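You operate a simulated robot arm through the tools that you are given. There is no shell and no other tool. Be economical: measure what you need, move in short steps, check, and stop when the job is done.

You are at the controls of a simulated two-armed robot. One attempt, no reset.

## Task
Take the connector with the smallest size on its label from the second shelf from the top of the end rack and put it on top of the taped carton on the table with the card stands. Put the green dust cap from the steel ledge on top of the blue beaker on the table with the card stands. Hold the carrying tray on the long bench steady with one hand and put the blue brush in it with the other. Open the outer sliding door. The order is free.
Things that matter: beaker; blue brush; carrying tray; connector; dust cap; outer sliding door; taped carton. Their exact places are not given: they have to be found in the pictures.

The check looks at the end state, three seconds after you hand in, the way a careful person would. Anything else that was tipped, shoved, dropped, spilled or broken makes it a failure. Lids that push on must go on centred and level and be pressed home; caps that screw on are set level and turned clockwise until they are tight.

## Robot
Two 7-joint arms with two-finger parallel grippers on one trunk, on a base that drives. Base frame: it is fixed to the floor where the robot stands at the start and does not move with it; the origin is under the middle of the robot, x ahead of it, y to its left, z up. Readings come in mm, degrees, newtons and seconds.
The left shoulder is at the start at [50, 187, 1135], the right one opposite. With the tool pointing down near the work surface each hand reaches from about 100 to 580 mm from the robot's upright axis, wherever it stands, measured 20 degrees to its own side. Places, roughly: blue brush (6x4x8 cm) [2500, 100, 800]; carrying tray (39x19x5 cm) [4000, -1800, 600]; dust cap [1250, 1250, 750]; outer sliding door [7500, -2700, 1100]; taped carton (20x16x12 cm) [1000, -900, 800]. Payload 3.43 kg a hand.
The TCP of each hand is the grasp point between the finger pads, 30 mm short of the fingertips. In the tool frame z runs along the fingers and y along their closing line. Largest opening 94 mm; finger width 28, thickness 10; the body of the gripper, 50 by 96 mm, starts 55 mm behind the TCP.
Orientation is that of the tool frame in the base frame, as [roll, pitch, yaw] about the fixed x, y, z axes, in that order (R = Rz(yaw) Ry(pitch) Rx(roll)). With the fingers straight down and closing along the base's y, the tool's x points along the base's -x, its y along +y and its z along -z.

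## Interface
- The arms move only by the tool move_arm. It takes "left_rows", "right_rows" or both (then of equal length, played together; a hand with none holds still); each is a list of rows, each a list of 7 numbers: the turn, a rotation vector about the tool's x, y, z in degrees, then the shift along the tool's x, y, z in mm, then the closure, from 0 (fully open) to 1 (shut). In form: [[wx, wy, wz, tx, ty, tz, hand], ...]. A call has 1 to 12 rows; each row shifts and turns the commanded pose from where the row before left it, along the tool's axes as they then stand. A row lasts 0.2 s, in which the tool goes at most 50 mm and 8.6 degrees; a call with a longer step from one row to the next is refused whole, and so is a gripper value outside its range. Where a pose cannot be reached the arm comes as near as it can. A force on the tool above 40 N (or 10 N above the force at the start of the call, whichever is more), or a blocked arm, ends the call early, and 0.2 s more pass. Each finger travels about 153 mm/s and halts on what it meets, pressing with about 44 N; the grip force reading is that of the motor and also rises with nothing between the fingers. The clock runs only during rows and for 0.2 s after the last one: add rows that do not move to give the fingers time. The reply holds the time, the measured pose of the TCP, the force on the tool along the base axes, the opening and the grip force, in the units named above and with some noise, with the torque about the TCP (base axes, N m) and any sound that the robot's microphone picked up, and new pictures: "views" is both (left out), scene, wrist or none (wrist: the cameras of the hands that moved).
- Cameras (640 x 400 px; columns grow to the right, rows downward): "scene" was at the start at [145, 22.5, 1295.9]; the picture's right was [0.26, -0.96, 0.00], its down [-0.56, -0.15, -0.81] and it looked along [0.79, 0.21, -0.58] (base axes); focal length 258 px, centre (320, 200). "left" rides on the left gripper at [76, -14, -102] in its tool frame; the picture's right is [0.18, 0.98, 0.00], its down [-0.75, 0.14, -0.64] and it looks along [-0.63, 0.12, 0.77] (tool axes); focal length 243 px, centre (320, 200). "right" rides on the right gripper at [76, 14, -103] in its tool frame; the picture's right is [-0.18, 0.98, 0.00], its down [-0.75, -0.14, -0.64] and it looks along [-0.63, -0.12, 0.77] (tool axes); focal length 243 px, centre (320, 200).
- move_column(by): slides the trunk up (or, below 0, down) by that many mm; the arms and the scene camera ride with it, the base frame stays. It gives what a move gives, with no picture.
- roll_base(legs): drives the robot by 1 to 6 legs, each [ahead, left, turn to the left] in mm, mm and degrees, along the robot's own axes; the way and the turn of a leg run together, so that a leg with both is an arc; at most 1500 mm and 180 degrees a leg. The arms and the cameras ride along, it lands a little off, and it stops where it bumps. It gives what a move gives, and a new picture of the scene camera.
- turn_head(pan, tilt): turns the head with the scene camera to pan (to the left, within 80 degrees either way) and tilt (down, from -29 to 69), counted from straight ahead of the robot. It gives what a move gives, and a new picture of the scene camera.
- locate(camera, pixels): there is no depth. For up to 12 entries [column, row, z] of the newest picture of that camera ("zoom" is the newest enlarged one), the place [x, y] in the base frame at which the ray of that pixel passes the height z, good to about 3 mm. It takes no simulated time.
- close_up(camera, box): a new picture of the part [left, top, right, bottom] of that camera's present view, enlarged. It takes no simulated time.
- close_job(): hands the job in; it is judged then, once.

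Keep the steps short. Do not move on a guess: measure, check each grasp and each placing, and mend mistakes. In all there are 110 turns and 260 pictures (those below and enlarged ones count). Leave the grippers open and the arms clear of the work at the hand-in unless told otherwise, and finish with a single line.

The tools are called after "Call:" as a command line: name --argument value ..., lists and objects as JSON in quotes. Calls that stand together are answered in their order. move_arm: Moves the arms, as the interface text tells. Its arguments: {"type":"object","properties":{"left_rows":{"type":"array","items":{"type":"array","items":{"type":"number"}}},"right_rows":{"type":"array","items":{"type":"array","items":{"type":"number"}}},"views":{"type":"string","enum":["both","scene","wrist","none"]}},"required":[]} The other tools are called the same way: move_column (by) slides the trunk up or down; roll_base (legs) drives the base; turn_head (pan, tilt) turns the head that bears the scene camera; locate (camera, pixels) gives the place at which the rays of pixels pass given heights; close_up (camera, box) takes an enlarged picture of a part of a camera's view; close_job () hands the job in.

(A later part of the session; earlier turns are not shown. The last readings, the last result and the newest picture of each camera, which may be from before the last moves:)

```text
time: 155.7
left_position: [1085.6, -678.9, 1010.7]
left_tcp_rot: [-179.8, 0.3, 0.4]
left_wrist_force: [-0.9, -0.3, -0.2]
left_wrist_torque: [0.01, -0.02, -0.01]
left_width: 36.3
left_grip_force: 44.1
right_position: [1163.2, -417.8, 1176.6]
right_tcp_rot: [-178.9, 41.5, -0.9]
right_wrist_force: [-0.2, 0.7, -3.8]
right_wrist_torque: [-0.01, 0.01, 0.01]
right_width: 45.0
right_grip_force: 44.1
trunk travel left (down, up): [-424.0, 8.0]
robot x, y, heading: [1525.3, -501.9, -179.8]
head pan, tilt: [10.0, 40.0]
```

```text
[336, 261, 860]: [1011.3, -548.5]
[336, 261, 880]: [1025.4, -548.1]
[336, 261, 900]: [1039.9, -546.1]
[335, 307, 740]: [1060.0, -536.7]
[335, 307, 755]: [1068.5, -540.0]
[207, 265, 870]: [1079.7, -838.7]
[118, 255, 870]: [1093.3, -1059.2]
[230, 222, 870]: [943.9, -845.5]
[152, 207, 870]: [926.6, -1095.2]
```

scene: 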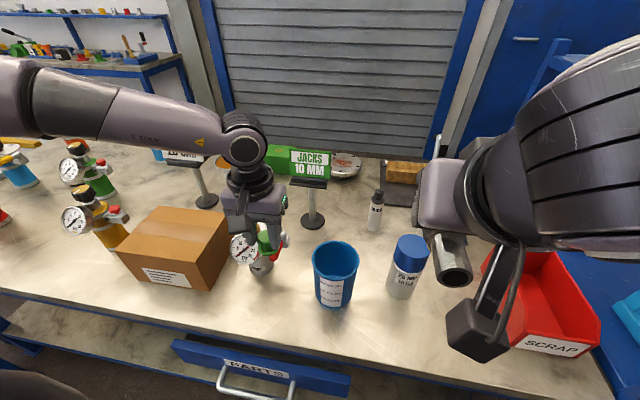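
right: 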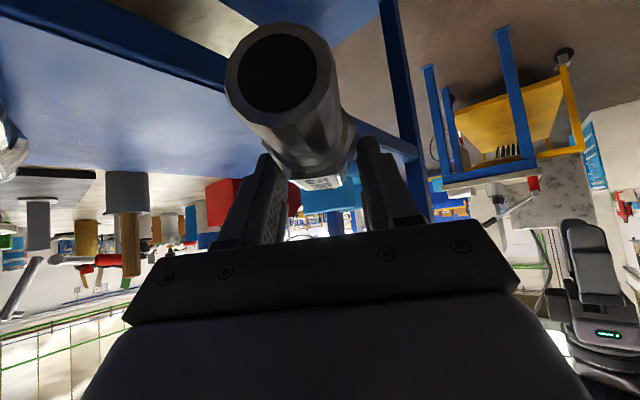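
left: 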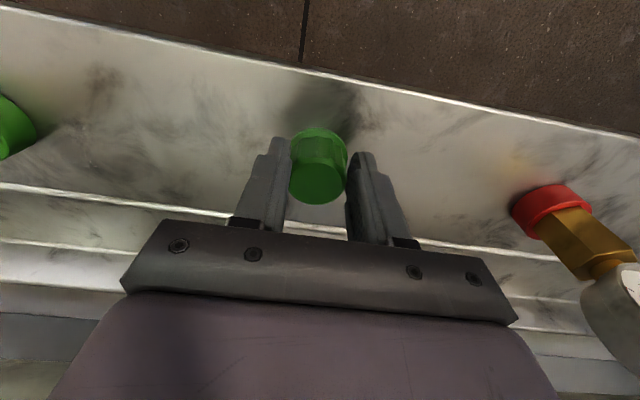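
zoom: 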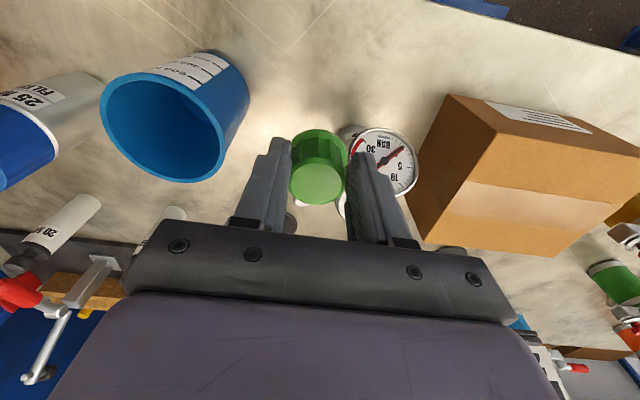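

Both cameras agree on the rim centre at (1041,-545) and z≈905, so the table is at about 780. I'll shift right 133 mm and look again with the hand over the beaker.

Call:
roll_base --legs '[[0, -133, 0]]'

Call:
move_arm --left_rows '[[0, 0, 0, -22, 0, 0, 1], [0, 0, 0, -22, 0, 0, 1], [0, 0, 0, 0, 0, 0, 1]]'

```text
time: 157.1
left_position: [1088.7, -551.4, 1012.3]
left_tcp_rot: [-179.6, 0.4, 0.6]
left_wrist_force: [0.7, 0.0, -0.6]
left_wrist_torque: [0.04, -0.02, 0.02]
left_width: 36.3
left_grip_force: 44.3
right_position: [1168.6, -295.9, 1176.4]
right_tcp_rot: [-178.3, 41.5, 0.3]
right_wrist_force: [0.3, -0.8, -3.9]
right_wrist_torque: [-0.03, -0.04, -0.01]
right_width: 45.1
right_grip_force: 44.2
trunk travel left (down, up): [-424.0, 8.0]
robot x, y, heading: [1524.9, -367.5, -179.2]
head pan, tilt: [10.0, 40.0]
stopped in leg 1: the robot was blocked; the commanded pose is now the measured one
```

scene: 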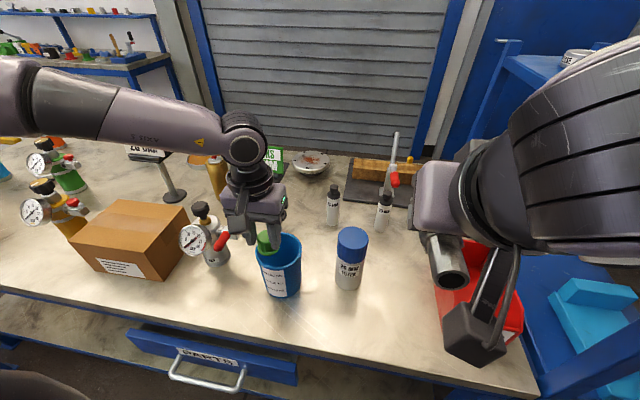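

```text
time: 157.9
left_position: [1059.3, -569.8, 1019.2]
left_tcp_rot: [-179.4, 0.5, 0.6]
left_wrist_force: [-0.4, -0.3, -1.4]
left_wrist_torque: [-0.01, 0.0, 0.03]
left_width: 36.6
left_grip_force: 43.8
left hand out of reach, approached as far as the arm can: row 1, 2
right_position: [1167.8, -294.9, 1176.9]
right_tcp_rot: [-178.4, 41.6, 0.1]
right_wrist_force: [-0.7, -0.5, -3.6]
right_wrist_torque: [-0.02, -0.02, 0.01]
right_width: 45.1
right_grip_force: 44.2
trunk travel left (down, up): [-424.0, 8.0]
robot x, y, heading: [1525.5, -372.6, -179.5]
head pan, tilt: [10.0, 40.0]
```

scene: 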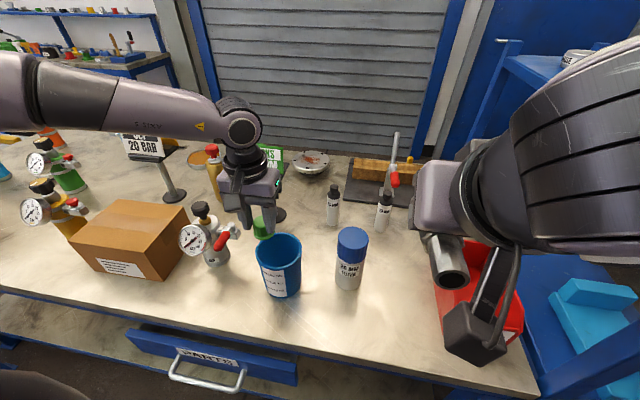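
left: 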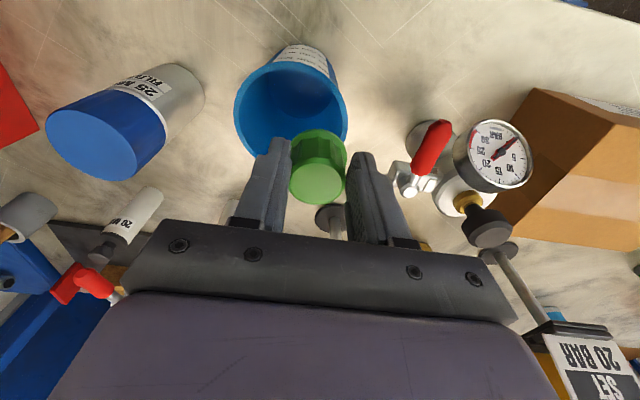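

The move stopped when the right arm reached the rack's end post. I'll back off left 35 mm, go 35 mm ahead, and use the arm to move right and a bit lower.

Call:
roll_base --legs '[[0, 35, 0], [35, 0, 0]]'

Call:
move_arm --left_rows '[[0, 0, 0, 0, -30, 15, 1], [0, 0, 0, 0, -25, 15, 1], [0, 0, 0, 0, 0, 10, 1], [0, 0, 0, 0, 0, 0, 1]]'

```text
time: 159.2
left_position: [1021.6, -601.8, 1019.3]
left_tcp_rot: [-179.8, 0.4, 0.5]
left_wrist_force: [0.5, 0.1, -0.1]
left_wrist_torque: [-0.03, 0.02, 0.0]
left_width: 36.2
left_grip_force: 43.7
right_position: [1128.9, -323.6, 1175.1]
right_tcp_rot: [-178.7, 41.3, -0.2]
right_wrist_force: [-0.1, 0.2, -2.7]
right_wrist_torque: [0.01, -0.02, 0.02]
right_width: 45.2
right_grip_force: 44.1
trunk travel left (down, up): [-424.0, 8.0]
robot x, y, heading: [1492.2, -405.1, -179.5]
head pan, tilt: [10.0, 40.0]
```

scene: 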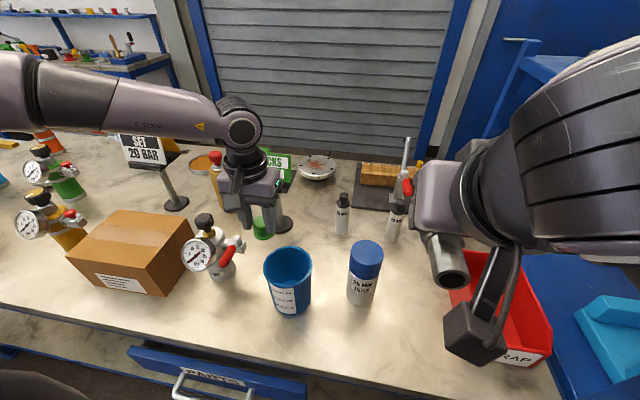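

```text
time: 160.2
left_position: [1052.6, -586.3, 999.4]
left_tcp_rot: [-179.7, 0.4, 0.5]
left_wrist_force: [-0.2, 0.0, 0.1]
left_wrist_torque: [0.03, -0.03, -0.01]
left_width: 36.4
left_grip_force: 43.7
left hand out of reach, approached as far as the arm can: row 1, 2, 3
right_position: [1130.0, -323.5, 1175.6]
right_tcp_rot: [-178.8, 41.3, -0.2]
right_wrist_force: [0.7, -0.7, -3.7]
right_wrist_torque: [-0.01, 0.01, -0.01]
right_width: 45.0
right_grip_force: 44.0
trunk travel left (down, up): [-424.0, 8.0]
robot x, y, heading: [1492.5, -402.3, -179.3]
head pan, tilt: [10.0, 40.0]
```

scene: 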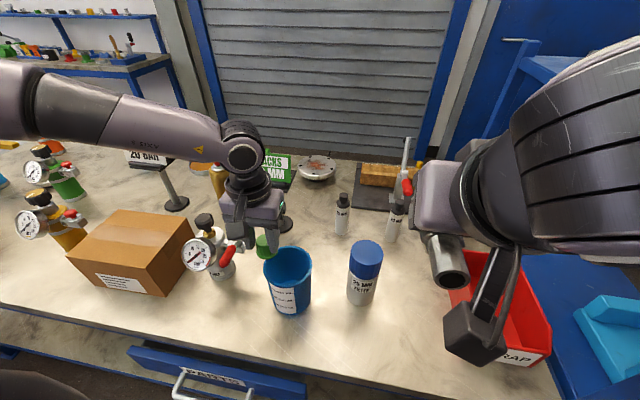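
left: 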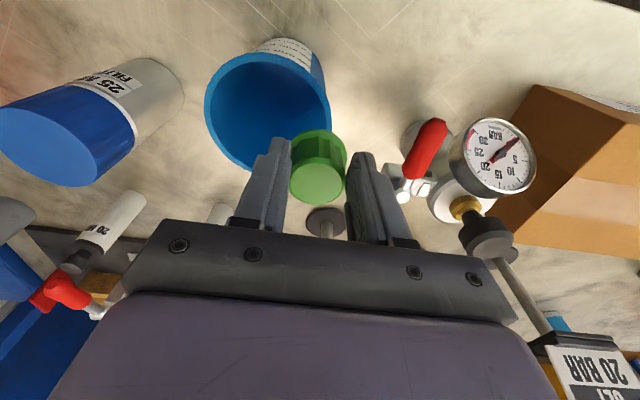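

The left arm can't move inward here, and the right arm blocks the base. So I'll place the connector first: back off, strafe left along the table, and approach the carton.

Call:
roll_base --legs '[[-170, 0, -0.6], [0, 640, 0]]'

Call:
turn_head --pan -8 --tilt 40

```text
time: 164.9
left_position: [1216.6, -1221.7, 998.5]
left_tcp_rot: [-179.7, 0.4, -0.1]
left_wrist_force: [0.9, -0.6, -0.8]
left_wrist_torque: [0.01, 0.01, -0.01]
left_width: 36.5
left_grip_force: 44.6
right_position: [1296.8, -959.0, 1174.3]
right_tcp_rot: [-178.8, 41.3, -0.9]
right_wrist_force: [-0.4, -1.1, -3.3]
right_wrist_torque: [-0.02, 0.01, 0.0]
right_width: 45.3
right_grip_force: 43.4
trunk travel left (down, up): [-424.0, 8.0]
robot x, y, heading: [1659.4, -1044.7, 179.5]
head pan, tilt: [10.0, 40.0]
```

scene: 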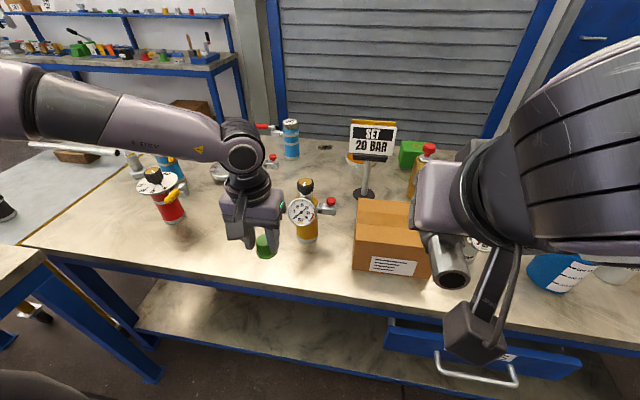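

```text
time: 165.7
left_position: [1216.6, -1220.9, 1001.0]
left_tcp_rot: [-179.7, 0.5, -0.1]
left_wrist_force: [-0.9, -0.5, 0.3]
left_wrist_torque: [0.0, 0.01, 0.03]
left_width: 36.3
left_grip_force: 43.8
right_position: [1298.0, -959.6, 1174.3]
right_tcp_rot: [-178.9, 41.3, -1.0]
right_wrist_force: [0.3, -0.6, -4.5]
right_wrist_torque: [0.0, -0.02, 0.0]
right_width: 45.1
right_grip_force: 43.5
trunk travel left (down, up): [-424.0, 8.0]
robot x, y, heading: [1657.3, -1045.1, 179.9]
head pan, tilt: [-8.0, 40.0]
```

scene: 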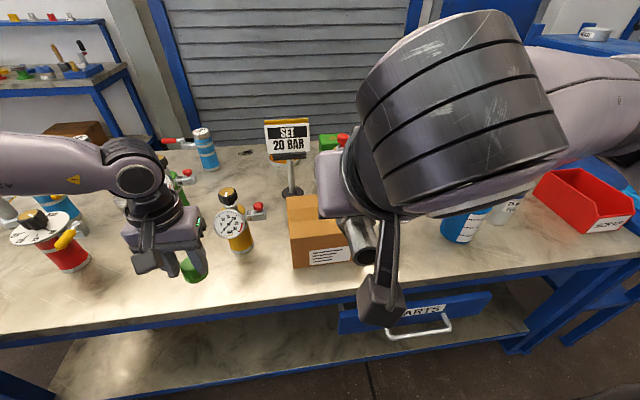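

Call:
close_up --camera "right" --box '[0, 0, 640, 400]'

Call:
locate --camera "scene" --pixels '[[290, 238, 880], [290, 238, 900], [292, 268, 760], [292, 268, 780], [287, 197, 880], [287, 197, 900]]'

Call:
close_up --camera "scene" --box '[200, 120, 400, 290]'

```text
1.00 times, centred on (320, 200) of right
```

zoom: 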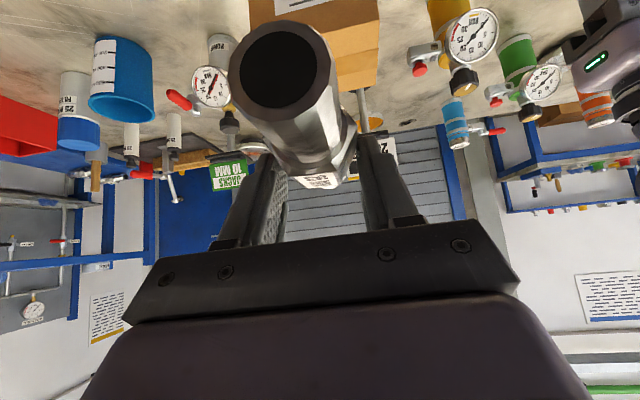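

```text
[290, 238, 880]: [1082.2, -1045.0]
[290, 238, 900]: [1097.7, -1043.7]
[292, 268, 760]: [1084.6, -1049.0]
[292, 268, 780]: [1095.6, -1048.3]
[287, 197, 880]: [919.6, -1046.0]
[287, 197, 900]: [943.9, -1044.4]
```

```text
2.35 times, centred on (300, 205) of scene
```

zoom: 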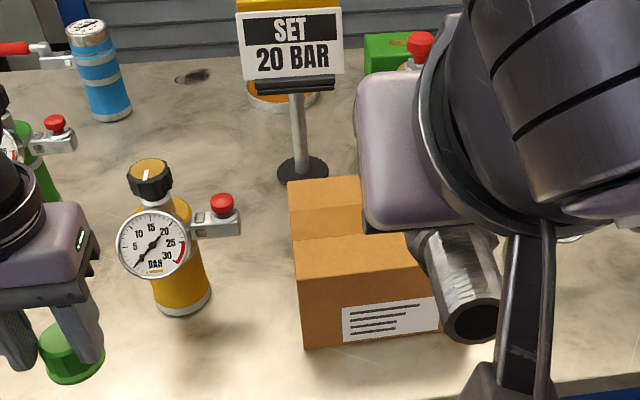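

The carton spans x 944..1096 and y -1045..-845, with its top at z≈900. I'll drive 90 mm ahead, level the connector (tilt back to 45°), and come down toward the middle of the top.

Call:
roll_base --legs '[[90, 0, 0]]'

Call:
move_arm --right_rows '[[0, -3.8, 0, 0, -4, 10, 1], [0, 0, 0, 2, -4, 35, 1], [0, 0, 0, 2, -4, 35, 1], [0, 0, 0, 2, -4, 35, 1], [0, 0, 0, 2, -3, 35, 1], [0, 0, 0, 2, 0, 35, 1], [0, 0, 0, 0, 0, 0, 1]]'

```text
time: 166.8
left_position: [1127.8, -1219.4, 999.5]
left_tcp_rot: [-179.7, 0.4, -0.3]
left_wrist_force: [0.1, 1.0, -0.4]
left_wrist_torque: [0.02, -0.03, -0.04]
left_width: 36.3
left_grip_force: 43.8
right_position: [1207.9, -958.9, 1175.3]
right_tcp_rot: [-178.8, 41.3, -0.9]
right_wrist_force: [-0.1, -0.1, -3.6]
right_wrist_torque: [0.01, -0.03, -0.02]
right_width: 44.8
right_grip_force: 43.8
trunk travel left (down, up): [-424.0, 8.0]
robot x, y, heading: [1564.2, -1047.2, 179.9]
head pan, tilt: [-8.0, 40.0]
```

scene: 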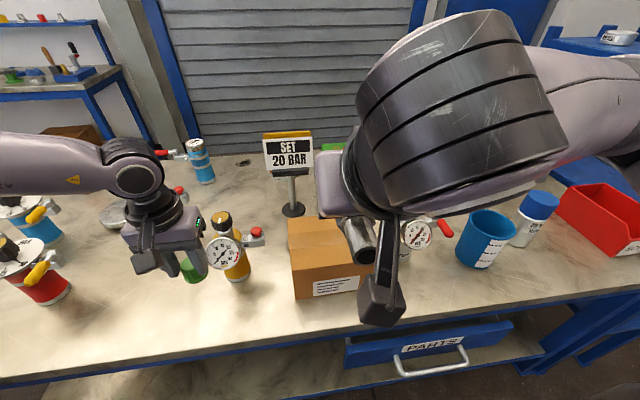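

```text
time: 168.4
left_position: [1127.2, -1219.7, 1000.8]
left_tcp_rot: [-179.7, 0.4, -0.3]
left_wrist_force: [0.5, -0.6, 0.5]
left_wrist_torque: [-0.01, 0.0, -0.01]
left_width: 36.4
left_grip_force: 44.5
right_position: [1084.2, -935.2, 1038.7]
right_tcp_rot: [-178.7, 45.1, -0.8]
right_wrist_force: [-0.2, 0.0, -3.5]
right_wrist_torque: [0.0, -0.03, -0.01]
right_width: 45.1
right_grip_force: 44.3
trunk travel left (down, up): [-424.0, 8.0]
robot x, y, heading: [1567.7, -1046.0, 179.7]
head pan, tilt: [-8.0, 40.0]
```

scene: 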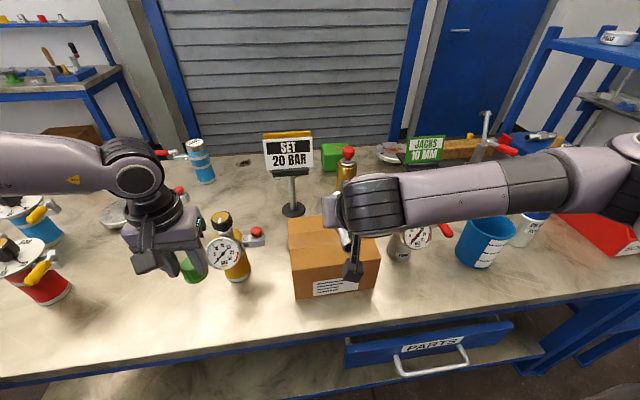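
right: 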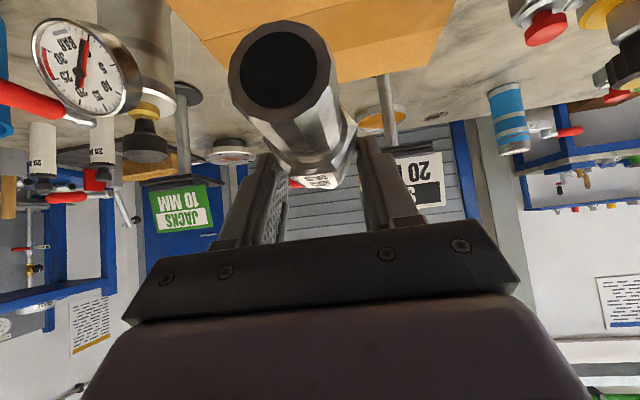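

Call:
close_up --camera "scene" --box '[260, 180, 420, 310]'

Call:
close_up --camera "right" --box '[0, 0, 640, 400]'

Call:
locate --camera "zoom" --pixels '[[335, 80, 900], [442, 60, 900], [210, 38, 900], [455, 5, 900]]'

```text
3.08 times, centred on (340, 245) of scene
```

zoom: 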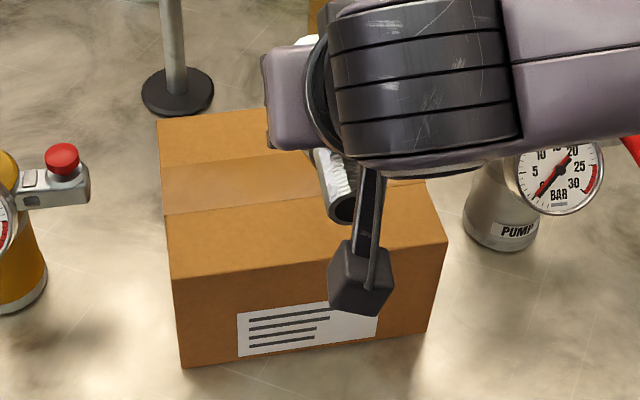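

```text
1.00 times, centred on (320, 200) of right
```

zoom: 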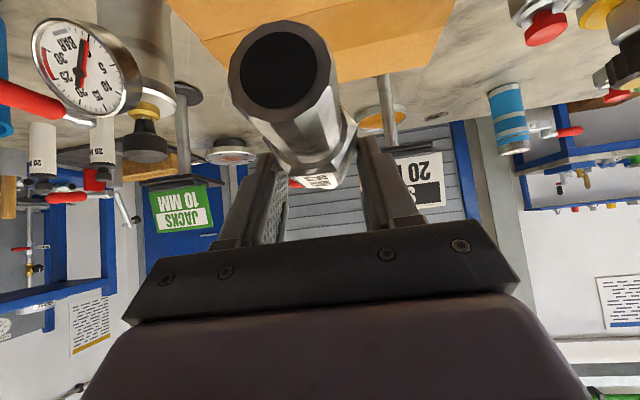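

```text
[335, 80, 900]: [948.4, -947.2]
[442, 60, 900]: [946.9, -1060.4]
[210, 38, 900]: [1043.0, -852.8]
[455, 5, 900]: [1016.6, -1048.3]
```

Call:
locate --camera "scene" --pixels '[[287, 219, 900], [291, 270, 900], [381, 258, 900], [295, 299, 780], [375, 288, 780]]'

```text
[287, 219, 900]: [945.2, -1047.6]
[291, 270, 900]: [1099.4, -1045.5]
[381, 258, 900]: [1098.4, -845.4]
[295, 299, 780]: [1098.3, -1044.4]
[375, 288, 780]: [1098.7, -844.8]
```

The carton is exactly centred at (1022,-945), z 780..900. I'll go to just above it.

Call:
move_arm --right_rows '[[0, 0, 0, 4.2, 2.5, 25.5, 1], [0, 0, 0, 4.2, 2.5, 25.5, 1], [0, 0, 0, 4.2, 2.5, 25.5, 1], [0, 0, 0, 4.2, 2.5, 25.5, 1], [0, 0, 0, 0, 0, 0, 1]]'

Call:
close_up --camera "scene" --box '[260, 180, 420, 310]'

```text
time: 169.6
left_position: [1128.7, -1218.9, 1001.0]
left_tcp_rot: [-179.7, 0.4, -0.2]
left_wrist_force: [1.1, -0.2, -0.1]
left_wrist_torque: [0.01, -0.01, 0.03]
left_width: 36.4
left_grip_force: 43.5
right_position: [1023.6, -938.7, 954.0]
right_tcp_rot: [-178.6, 45.1, -0.8]
right_wrist_force: [0.3, -0.9, -3.3]
right_wrist_torque: [0.01, 0.0, 0.0]
right_width: 45.0
right_grip_force: 44.2
trunk travel left (down, up): [-424.0, 8.0]
robot x, y, heading: [1568.4, -1042.2, 179.9]
head pan, tilt: [-8.0, 40.0]
```

scene: 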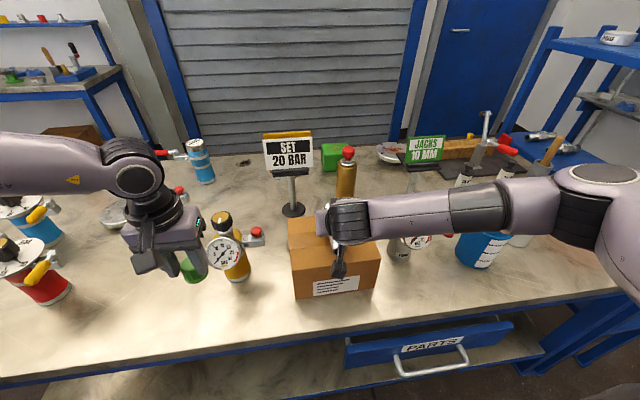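
right: 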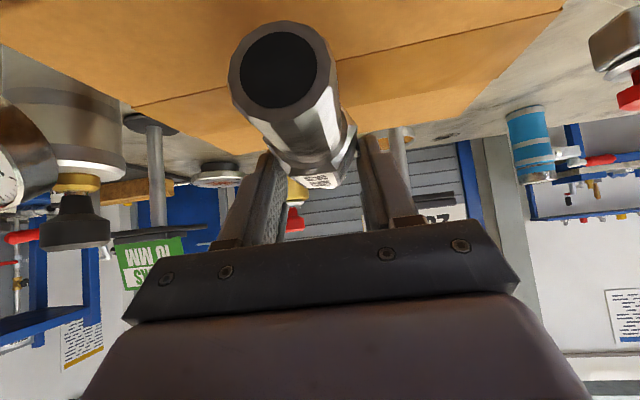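

```text
3.08 times, centred on (340, 245) of scene
```

zoom: 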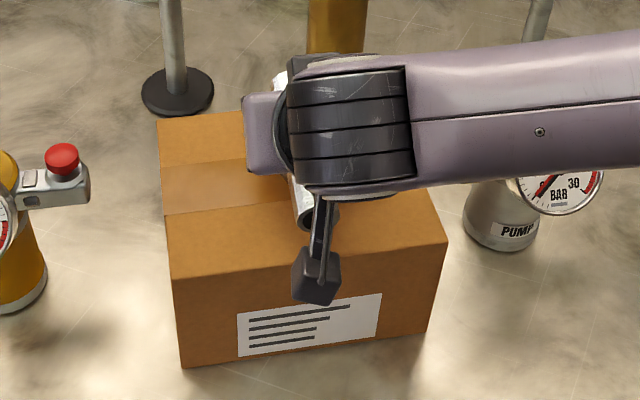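

I'll lower straight down gently and watch the force.

Call:
move_arm --right_rows '[[0, 0, 0, 2.1, 1, 2.1, 1], [0, 0, 0, 2.1, 1, 2.1, 1], [0, 0, 0, 2.1, 1, 2.1, 1], [0, 0, 0, 0, 0, 0, 1]]' --views "none"

Call:
move_arm --right_rows '[[0, 0, 0, 1, 0, 1, 1], [0, 0, 0, 1, 0, 1, 1], [0, 0, 0, 0, 0, 0, 1]]' --views "none"

```text
time: 170.6
left_position: [1126.2, -1219.9, 999.3]
left_tcp_rot: [-179.7, 0.4, -0.2]
left_wrist_force: [0.4, -0.5, -0.2]
left_wrist_torque: [0.0, 0.01, 0.03]
left_width: 36.5
left_grip_force: 44.4
right_position: [1024.9, -943.2, 944.9]
right_tcp_rot: [-178.7, 45.2, -0.9]
right_wrist_force: [-0.1, 1.3, -0.6]
right_wrist_torque: [0.06, -0.06, 0.04]
right_width: 44.7
right_grip_force: 44.1
trunk travel left (down, up): [-424.0, 8.0]
robot x, y, heading: [1568.2, -1041.9, 179.9]
head pan, tilt: [-8.0, 40.0]
```

```text
time: 171.4
left_position: [1127.9, -1220.1, 1000.9]
left_tcp_rot: [-179.7, 0.5, -0.1]
left_wrist_force: [-0.8, 0.5, -0.8]
left_wrist_torque: [0.02, -0.01, 0.02]
left_width: 37.0
left_grip_force: 43.6
right_position: [1024.7, -943.6, 944.9]
right_tcp_rot: [-178.8, 45.4, -0.9]
right_wrist_force: [0.0, 2.3, 12.8]
right_wrist_torque: [0.27, -0.33, 0.07]
right_width: 44.8
right_grip_force: 43.7
trunk travel left (down, up): [-424.0, 8.0]
robot x, y, heading: [1568.4, -1044.0, 179.7]
head pan, tilt: [-8.0, 40.0]
```

There is contact at z=945 (12.8 N), so the connector rests on the carton. I'll open slowly and back out along the tool axis.

Call:
move_arm --right_rows '[[0, 0, 0, -0.7, 0, -0.7, 1], [0, 0, 0, 0, 0, 0, 0.45], [0, 0, 0, 0, 0, 0, 0.35], [0, 0, 0, 0, 0, 0, 0], [0, 0, 0, 0, 0, 0, 0], [0, 0, 0, 0, 0, -20, 0], [0, 0, 0, 0, 0, -30, 0], [0, 0, 0, 0, 0, -35, 0], [0, 0, 0, 0, 0, -35, 0], [0, 0, 0, 0, 0, -35, 0], [0, 0, 0, 0, 0, 0, 0]]'

Call:
close_up --camera "scene" --box '[260, 180, 420, 310]'

```text
time: 173.8
left_position: [1128.6, -1219.2, 998.8]
left_tcp_rot: [-179.7, 0.4, -0.2]
left_wrist_force: [0.3, 0.2, -0.6]
left_wrist_torque: [0.01, -0.01, 0.0]
left_width: 37.3
left_grip_force: 43.9
right_position: [1133.5, -948.0, 1052.2]
right_tcp_rot: [-178.7, 45.1, -0.8]
right_wrist_force: [0.1, -0.4, 0.2]
right_wrist_torque: [0.02, 0.01, 0.02]
right_width: 94.1
right_grip_force: 0.0
trunk travel left (down, up): [-424.0, 8.0]
robot x, y, heading: [1568.8, -1041.6, 179.7]
head pan, tilt: [-8.0, 40.0]
```

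scene: 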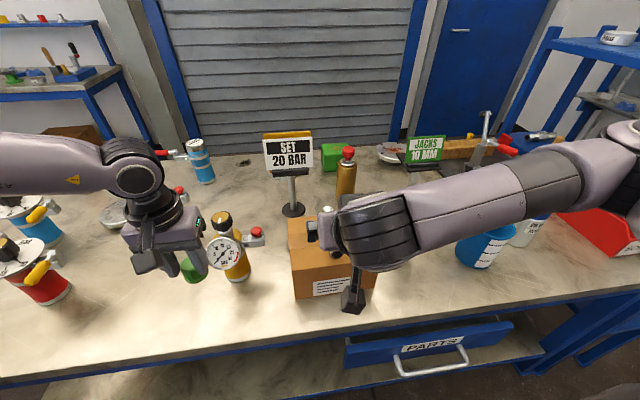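
right: 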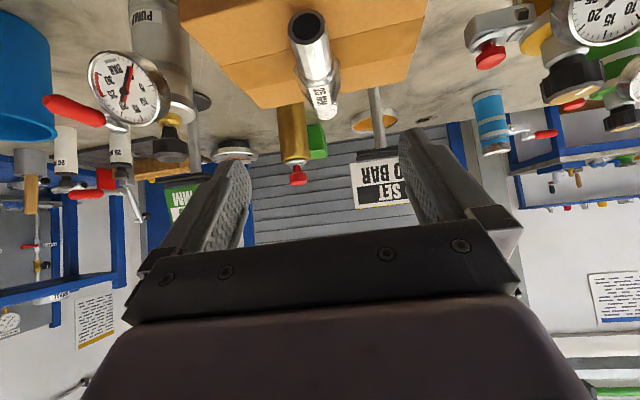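

```text
3.08 times, centred on (340, 245) of scene
```

zoom: 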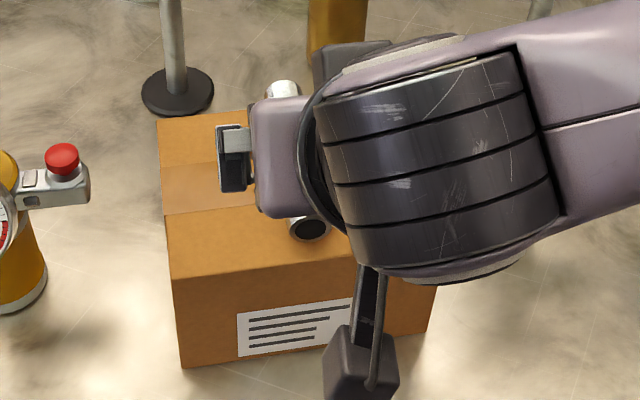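

The connector lies stably on the carton. I'll pull the right hand back, then approach the beaker at heading 160° so the left hand reaches it without the right arm nearing the rack.

Call:
move_arm --right_rows '[[0, 0, 0, 28, 0, -28, 0], [0, 0, 0, 28, 0, -28, 0], [0, 0, 0, 0, 0, 0, 0]]' --views "none"

Call:
roll_base --legs '[[-120, 0, 0], [0, -470, 0], [0, 0, -20]]'

Call:
turn_head --pan 20 --tilt 38

```text
time: 174.6
left_position: [1128.1, -1219.9, 998.7]
left_tcp_rot: [-179.8, 0.5, -0.2]
left_wrist_force: [-0.2, -0.3, 0.3]
left_wrist_torque: [-0.02, 0.04, -0.05]
left_width: 37.8
left_grip_force: 43.7
right_position: [1214.0, -950.0, 1050.6]
right_tcp_rot: [-178.7, 45.1, -0.8]
right_wrist_force: [0.8, -0.8, -0.4]
right_wrist_torque: [0.01, -0.01, 0.0]
right_width: 94.0
right_grip_force: 0.0
trunk travel left (down, up): [-424.0, 8.0]
robot x, y, heading: [1560.9, -1044.7, 179.6]
head pan, tilt: [-8.0, 40.0]
```

```text
time: 179.3
left_position: [1211.8, -593.8, 998.8]
left_tcp_rot: [-179.7, 0.4, -20.4]
left_wrist_force: [0.3, 0.1, -0.1]
left_wrist_torque: [-0.05, -0.01, 0.0]
left_width: 37.4
left_grip_force: 43.8
right_position: [1386.4, -370.4, 1050.7]
right_tcp_rot: [-178.7, 45.1, -20.9]
right_wrist_force: [-0.6, -1.0, -0.1]
right_wrist_torque: [0.02, 0.02, -0.03]
right_width: 94.1
right_grip_force: 0.0
trunk travel left (down, up): [-424.0, 8.0]
robot x, y, heading: [1685.8, -582.4, 159.7]
head pan, tilt: [-8.0, 40.0]
```

scene: 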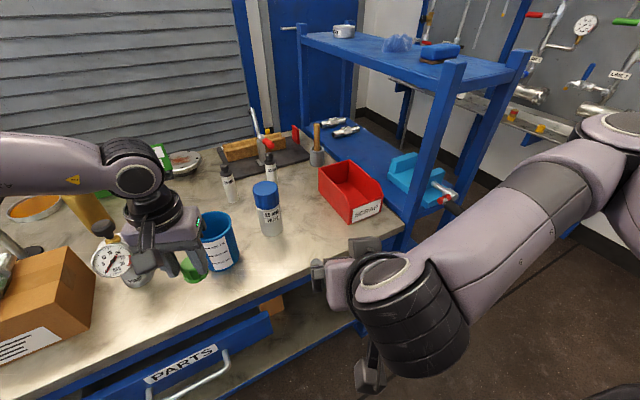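

```text
time: 180.2
left_position: [1211.4, -593.7, 1000.1]
left_tcp_rot: [-179.7, 0.4, -20.2]
left_wrist_force: [0.8, 0.0, -0.2]
left_wrist_torque: [-0.02, -0.02, 0.04]
left_width: 37.3
left_grip_force: 44.1
right_position: [1384.7, -370.1, 1050.9]
right_tcp_rot: [-178.7, 45.1, -21.0]
right_wrist_force: [0.0, -0.2, 0.8]
right_wrist_torque: [0.04, 0.0, -0.02]
right_width: 93.9
right_grip_force: 0.2
trunk travel left (down, up): [-424.0, 8.0]
robot x, y, heading: [1689.0, -578.3, 159.4]
head pan, tilt: [20.0, 38.0]
```

scene: 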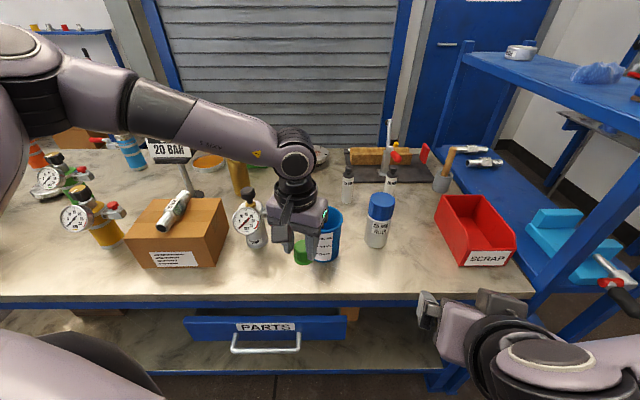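

The left hand is at (1211,-594) and the beaker centre at (1042,-545). I'll drive 165 mm ahead and 13 mm left.

Call:
roll_base --legs '[[168, 13, 0]]'

Call:
close_up --camera "left" --box '[0, 0, 640, 400]'

Call:
locate --camera "zoom" --pixels '[[320, 110, 905], [280, 110, 905], [360, 110, 905], [320, 60, 905], [320, 160, 905]]'

```text
time: 181.7
left_position: [1054.2, -547.0, 999.3]
left_tcp_rot: [-179.7, 0.4, -20.5]
left_wrist_force: [-1.1, -0.6, 0.5]
left_wrist_torque: [-0.01, -0.03, 0.01]
left_width: 37.2
left_grip_force: 44.1
right_position: [1226.7, -324.0, 1050.7]
right_tcp_rot: [-178.8, 45.1, -21.1]
right_wrist_force: [0.1, 0.3, 0.4]
right_wrist_torque: [0.0, -0.01, -0.03]
right_width: 93.9
right_grip_force: 0.1
trunk travel left (down, up): [-424.0, 8.0]
robot x, y, heading: [1530.0, -536.1, 159.4]
head pan, tilt: [20.0, 38.0]
```

scene: 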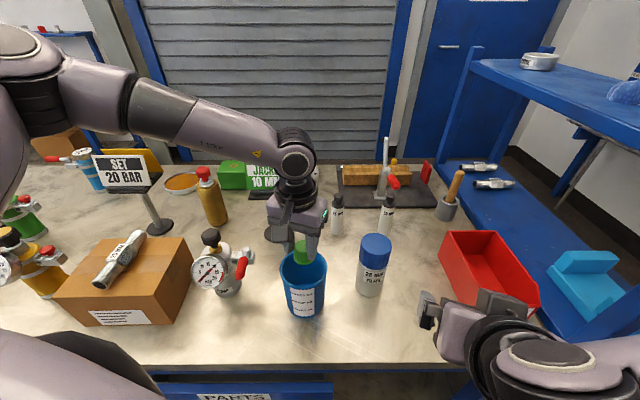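

```text
1.00 times, centred on (320, 200) of left
```

zoom: 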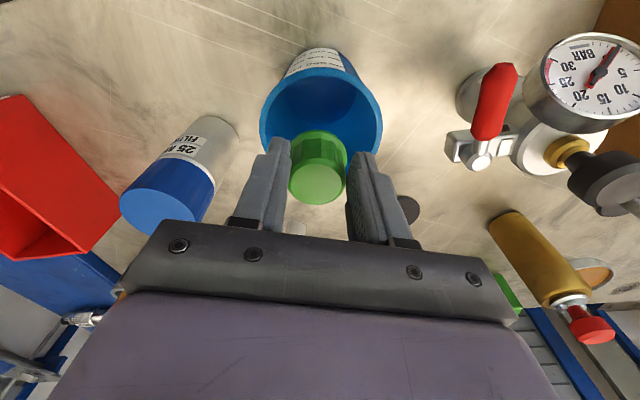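

```text
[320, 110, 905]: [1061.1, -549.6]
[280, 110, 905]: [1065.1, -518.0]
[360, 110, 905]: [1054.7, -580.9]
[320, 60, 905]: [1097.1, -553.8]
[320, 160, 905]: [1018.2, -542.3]
```

The rim centre is at (1042,-547). I'll centre the cap over it and lower to just above the rim.

Call:
move_arm --left_rows '[[0, 0, 0, -11.2, 4, 0, 1], [0, 0, 0, 0, 0, 20, 1], [0, 0, 0, 0, 0, 20, 1], [0, 0, 0, 0, 0, 0, 1]]'

Call:
close_up --camera "scene" --box '[230, 190, 390, 330]'

```text
time: 182.7
left_position: [1045.5, -565.2, 971.1]
left_tcp_rot: [-179.7, 0.6, -20.4]
left_wrist_force: [0.4, -0.3, -0.6]
left_wrist_torque: [0.0, -0.01, -0.03]
left_width: 37.0
left_grip_force: 43.9
left hand out of reach, approached as far as the arm can: row 2, 3
right_position: [1227.4, -325.1, 1050.6]
right_tcp_rot: [-178.6, 45.0, -21.1]
right_wrist_force: [-1.0, 0.4, 0.2]
right_wrist_torque: [0.02, 0.01, -0.02]
right_width: 93.7
right_grip_force: 0.0
trunk travel left (down, up): [-424.0, 8.0]
robot x, y, heading: [1531.0, -534.2, 159.4]
head pan, tilt: [20.0, 38.0]
```

scene: 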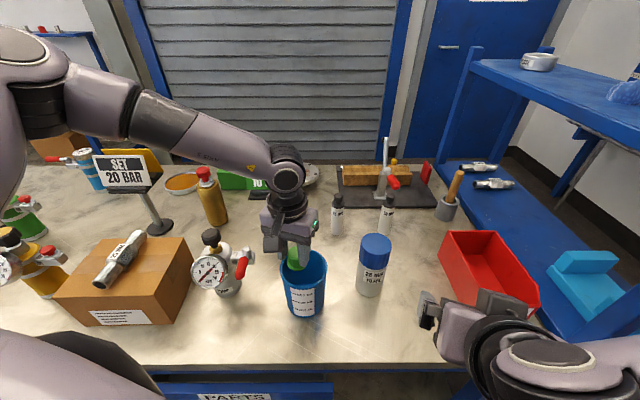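
left: 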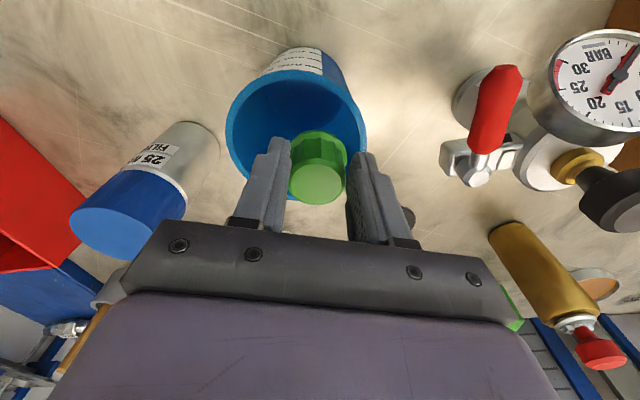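

```text
2.86 times, centred on (310, 260) of scene
```

zoom: 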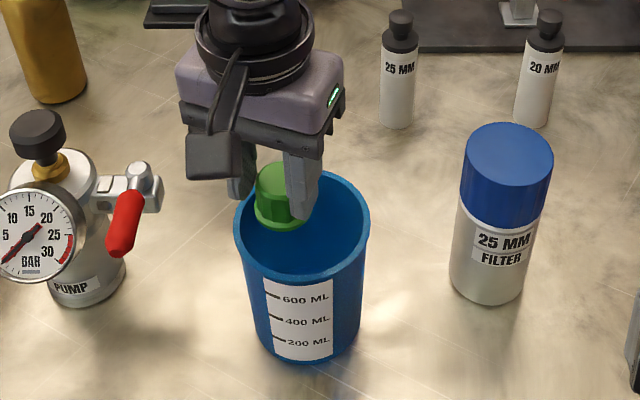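

The arm is at its reach limit and drifted 18 mm. I'll correct with the base and use the trunk for lowering.

Call:
roll_base --legs '[[10, -16, 0]]'

Call:
move_column --by -20

Call:
close_up --camera "left" --box '[160, 0, 480, 200]'

Call:
close_up --camera "scene" --box '[230, 190, 390, 330]'

```text
time: 183.4
left_position: [1042.3, -546.0, 970.8]
left_tcp_rot: [-179.7, 0.4, -20.4]
left_wrist_force: [0.8, 0.9, -0.4]
left_wrist_torque: [-0.04, -0.02, -0.02]
left_width: 37.0
left_grip_force: 43.5
right_position: [1223.9, -305.8, 1050.2]
right_tcp_rot: [-178.8, 45.1, -21.1]
right_wrist_force: [-0.4, 0.1, 0.7]
right_wrist_torque: [0.01, -0.01, 0.0]
right_width: 93.8
right_grip_force: 0.1
trunk travel left (down, up): [-424.0, 8.0]
robot x, y, heading: [1523.7, -517.3, 159.6]
head pan, tilt: [20.0, 38.0]
```

scene: 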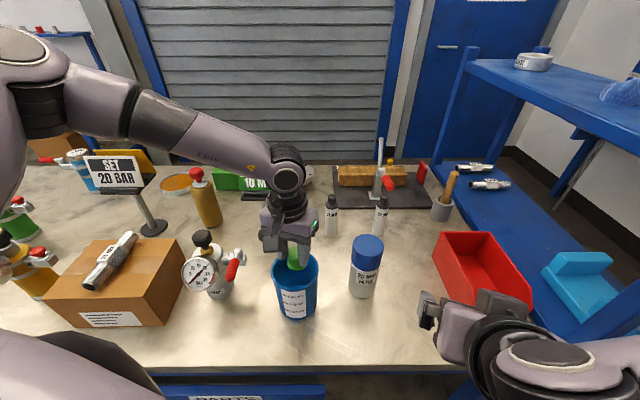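

```text
time: 183.9
left_position: [1039.7, -544.9, 963.3]
left_tcp_rot: [-179.4, 1.2, -20.2]
left_wrist_force: [4.9, -2.4, 16.5]
left_wrist_torque: [-0.11, -0.26, 0.0]
left_width: 36.9
left_grip_force: 43.6
right_position: [1224.1, -305.8, 1035.9]
right_tcp_rot: [-178.6, 45.1, -20.9]
right_wrist_force: [-0.4, -0.3, -0.4]
right_wrist_torque: [0.02, 0.0, -0.02]
right_width: 94.0
right_grip_force: 0.0
trunk travel left (down, up): [-409.0, 23.0]
robot x, y, heading: [1528.0, -513.2, 159.4]
head pan, tilt: [20.0, 38.0]
stopped: the force on the tool passed its limit (the readings are from after the stop); the commanded pose is now the measured one
```

```text
2.00 times, centred on (320, 100) of left
```

zoom: 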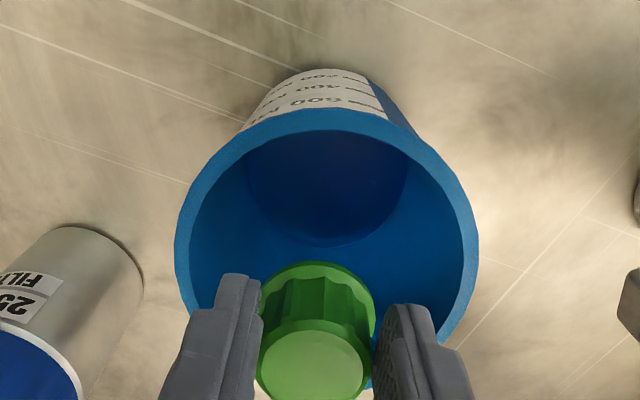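

```text
2.86 times, centred on (310, 260) of scene
```

zoom: 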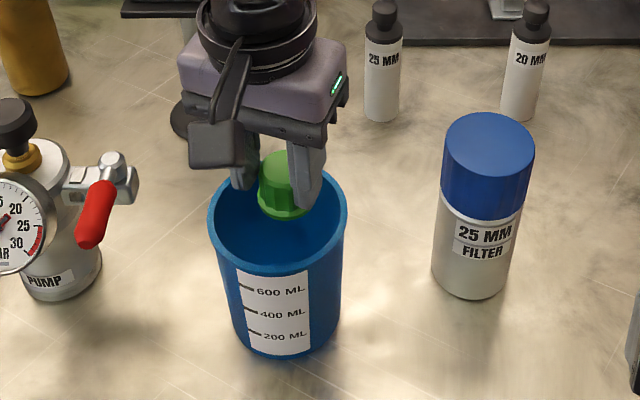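

The hand met 17 N of resistance at TCP z=963. I'll check whether the cap is on the rim or on a surface across the top.

Call:
locate --camera "zoom" --pixels '[[278, 220, 905], [278, 220, 925], [284, 212, 925], [278, 165, 905], [278, 277, 905], [208, 220, 905], [348, 215, 905], [278, 165, 925], [278, 277, 925]]'

Call:
move_column --by 15

Call:
close_up --camera "left" --box '[160, 0, 480, 200]'

Call:
locate --camera "zoom" --pixels '[[330, 108, 905], [330, 108, 925], [180, 240, 905], [474, 240, 905], [180, 240, 925], [474, 240, 925]]'

```text
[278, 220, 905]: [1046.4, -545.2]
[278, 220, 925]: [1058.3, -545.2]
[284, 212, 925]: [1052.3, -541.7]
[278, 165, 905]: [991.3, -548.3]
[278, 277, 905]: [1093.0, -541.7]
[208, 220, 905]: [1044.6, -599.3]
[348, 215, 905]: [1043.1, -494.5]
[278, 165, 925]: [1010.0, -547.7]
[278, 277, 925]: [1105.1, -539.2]
```

```text
time: 184.6
left_position: [1040.3, -545.3, 974.4]
left_tcp_rot: [-179.6, 1.0, -20.3]
left_wrist_force: [-0.4, 0.1, 0.4]
left_wrist_torque: [0.0, -0.04, -0.04]
left_width: 36.8
left_grip_force: 43.8
right_position: [1223.2, -307.0, 1051.1]
right_tcp_rot: [-178.6, 45.1, -20.9]
right_wrist_force: [-0.1, 0.4, 0.4]
right_wrist_torque: [0.01, 0.01, -0.02]
right_width: 94.0
right_grip_force: 0.0
trunk travel left (down, up): [-424.0, 8.0]
robot x, y, heading: [1527.0, -515.7, 159.7]
head pan, tilt: [20.0, 38.0]
```

```text
2.00 times, centred on (320, 100) of left
```

zoom: 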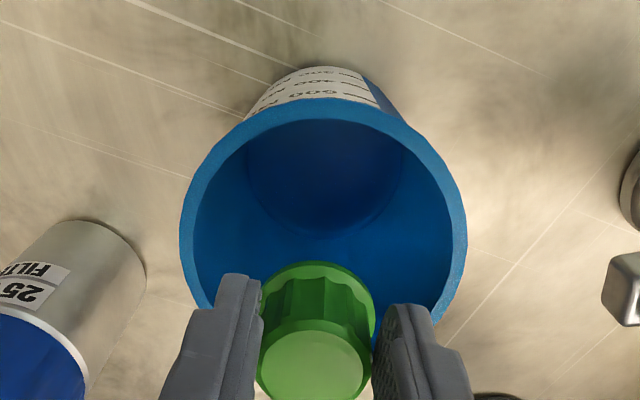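

```text
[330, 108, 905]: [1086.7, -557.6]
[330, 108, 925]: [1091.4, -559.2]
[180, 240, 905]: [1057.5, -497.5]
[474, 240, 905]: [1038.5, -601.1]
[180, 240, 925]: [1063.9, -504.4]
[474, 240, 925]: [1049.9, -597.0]
```

The cap hangs deeper below the TCP than I thought (about 55 mm), so the contact was at rim height with the cap centred: the beaker top carries it. I'll lower again gently until contact.

Call:
move_column --by -9

Call:
move_column --by -2

Call:
close_up --camera "scene" --box '[240, 200, 340, 290]'

```text
time: 185.2
left_position: [1039.1, -545.9, 967.3]
left_tcp_rot: [-179.4, 1.1, -20.4]
left_wrist_force: [0.6, 0.7, 0.1]
left_wrist_torque: [-0.02, -0.03, 0.01]
left_width: 36.8
left_grip_force: 44.0
right_position: [1223.6, -307.0, 1040.7]
right_tcp_rot: [-178.8, 45.1, -21.0]
right_wrist_force: [-0.5, 0.8, -0.1]
right_wrist_torque: [0.01, -0.01, 0.0]
right_width: 94.0
right_grip_force: 0.0
trunk travel left (down, up): [-415.0, 17.0]
robot x, y, heading: [1526.6, -512.8, 159.8]
head pan, tilt: [20.0, 38.0]
```

```text
time: 185.7
left_position: [1038.7, -545.1, 964.3]
left_tcp_rot: [-179.6, 1.1, -20.2]
left_wrist_force: [-0.5, 0.4, -0.9]
left_wrist_torque: [-0.02, 0.01, 0.03]
left_width: 36.8
left_grip_force: 44.3
right_position: [1223.7, -307.5, 1038.0]
right_tcp_rot: [-178.6, 45.1, -20.9]
right_wrist_force: [-0.5, -0.4, 0.8]
right_wrist_torque: [-0.02, 0.02, 0.01]
right_width: 93.8
right_grip_force: 0.0
trunk travel left (down, up): [-413.0, 19.0]
robot x, y, heading: [1525.8, -517.9, 159.7]
head pan, tilt: [20.0, 38.0]
```

```text
4.44 times, centred on (290, 245) of scene
```

zoom: 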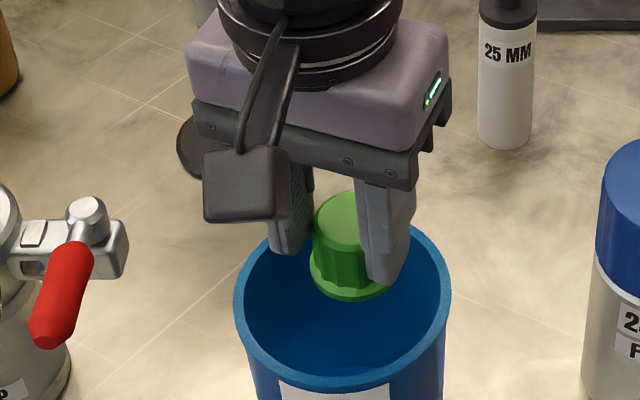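

Call:
move_column --by -3

Call:
move_column --by -2

```text
time: 186.2
left_position: [1040.0, -544.2, 962.7]
left_tcp_rot: [-179.5, 1.3, -20.3]
left_wrist_force: [0.2, -0.6, 7.2]
left_wrist_torque: [0.0, 0.02, 0.01]
left_width: 37.1
left_grip_force: 43.9
right_position: [1223.3, -307.8, 1036.7]
right_tcp_rot: [-178.7, 45.1, -20.9]
right_wrist_force: [-0.5, 0.1, -0.5]
right_wrist_torque: [0.02, 0.0, -0.01]
right_width: 94.2
right_grip_force: 0.0
trunk travel left (down, up): [-410.0, 22.0]
robot x, y, heading: [1523.9, -516.2, 159.7]
head pan, tilt: [20.0, 38.0]
```

```text
time: 186.7
left_position: [1040.1, -545.0, 962.5]
left_tcp_rot: [-179.5, 1.4, -20.2]
left_wrist_force: [0.1, -3.8, 22.8]
left_wrist_torque: [-0.06, 0.21, 0.05]
left_width: 37.1
left_grip_force: 44.4
right_position: [1225.3, -307.4, 1035.8]
right_tcp_rot: [-178.7, 45.3, -21.0]
right_wrist_force: [0.2, 0.5, -0.8]
right_wrist_torque: [-0.02, -0.01, -0.01]
right_width: 94.0
right_grip_force: 0.1
trunk travel left (down, up): [-408.0, 24.0]
robot x, y, heading: [1528.0, -518.3, 159.6]
head pan, tilt: [20.0, 38.0]
```

There is firm, level contact at z=962.5 (23 N, almost no torque). I'll relax 2 mm and open gently, leave it a moment, then lift and look.

Call:
move_column --by 2

Call:
move_arm --left_rows '[[0, 0, 0, 0, 0, 0, 0.55], [0, 0, 0, 0, 0, 0, 0.5], [0, 0, 0, 0, 0, 0, 0.4], [0, 0, 0, 0, 0, 0, 0.2], [0, 0, 0, 0, 0, 0, 0], [0, 0, 0, 0, 0, 0, 0]]' --views "wrist"

Call:
close_up --camera "scene" --box '[240, 200, 340, 290]'

```text
time: 187.2
left_position: [1039.8, -544.8, 963.0]
left_tcp_rot: [-179.5, 1.3, -20.3]
left_wrist_force: [-1.8, -0.3, 17.0]
left_wrist_torque: [0.02, 0.35, 0.01]
left_width: 36.9
left_grip_force: 43.6
right_position: [1225.3, -307.4, 1037.8]
right_tcp_rot: [-178.7, 45.1, -21.0]
right_wrist_force: [0.0, -1.0, -0.6]
right_wrist_torque: [0.01, -0.02, 0.01]
right_width: 94.0
right_grip_force: 0.1
trunk travel left (down, up): [-410.0, 22.0]
robot x, y, heading: [1521.5, -517.5, 159.4]
head pan, tilt: [20.0, 38.0]
```

```text
time: 188.6
left_position: [1038.6, -545.2, 962.4]
left_tcp_rot: [-179.5, 1.1, -20.2]
left_wrist_force: [0.1, 0.3, -0.4]
left_wrist_torque: [0.04, 0.0, -0.04]
left_width: 93.9
left_grip_force: 0.0
right_position: [1223.4, -306.5, 1036.4]
right_tcp_rot: [-178.6, 45.0, -20.9]
right_wrist_force: [-0.4, -0.4, 0.2]
right_wrist_torque: [0.0, 0.03, 0.01]
right_width: 93.9
right_grip_force: 0.1
trunk travel left (down, up): [-410.0, 22.0]
robot x, y, heading: [1525.9, -514.3, 159.6]
head pan, tilt: [20.0, 38.0]
```

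left: 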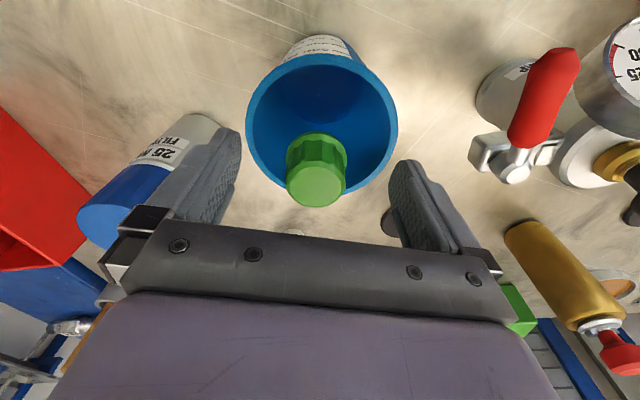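

```text
4.44 times, centred on (290, 245) of scene
```

zoom: 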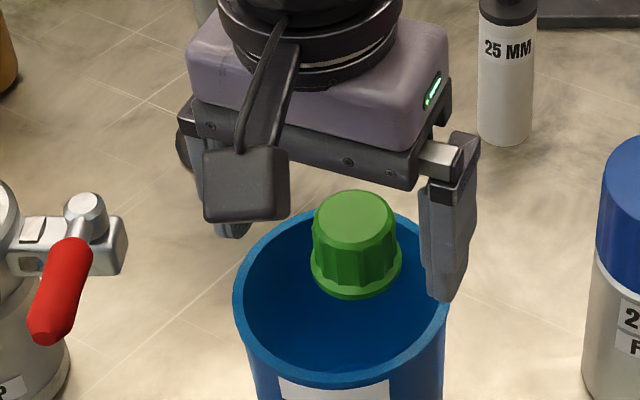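

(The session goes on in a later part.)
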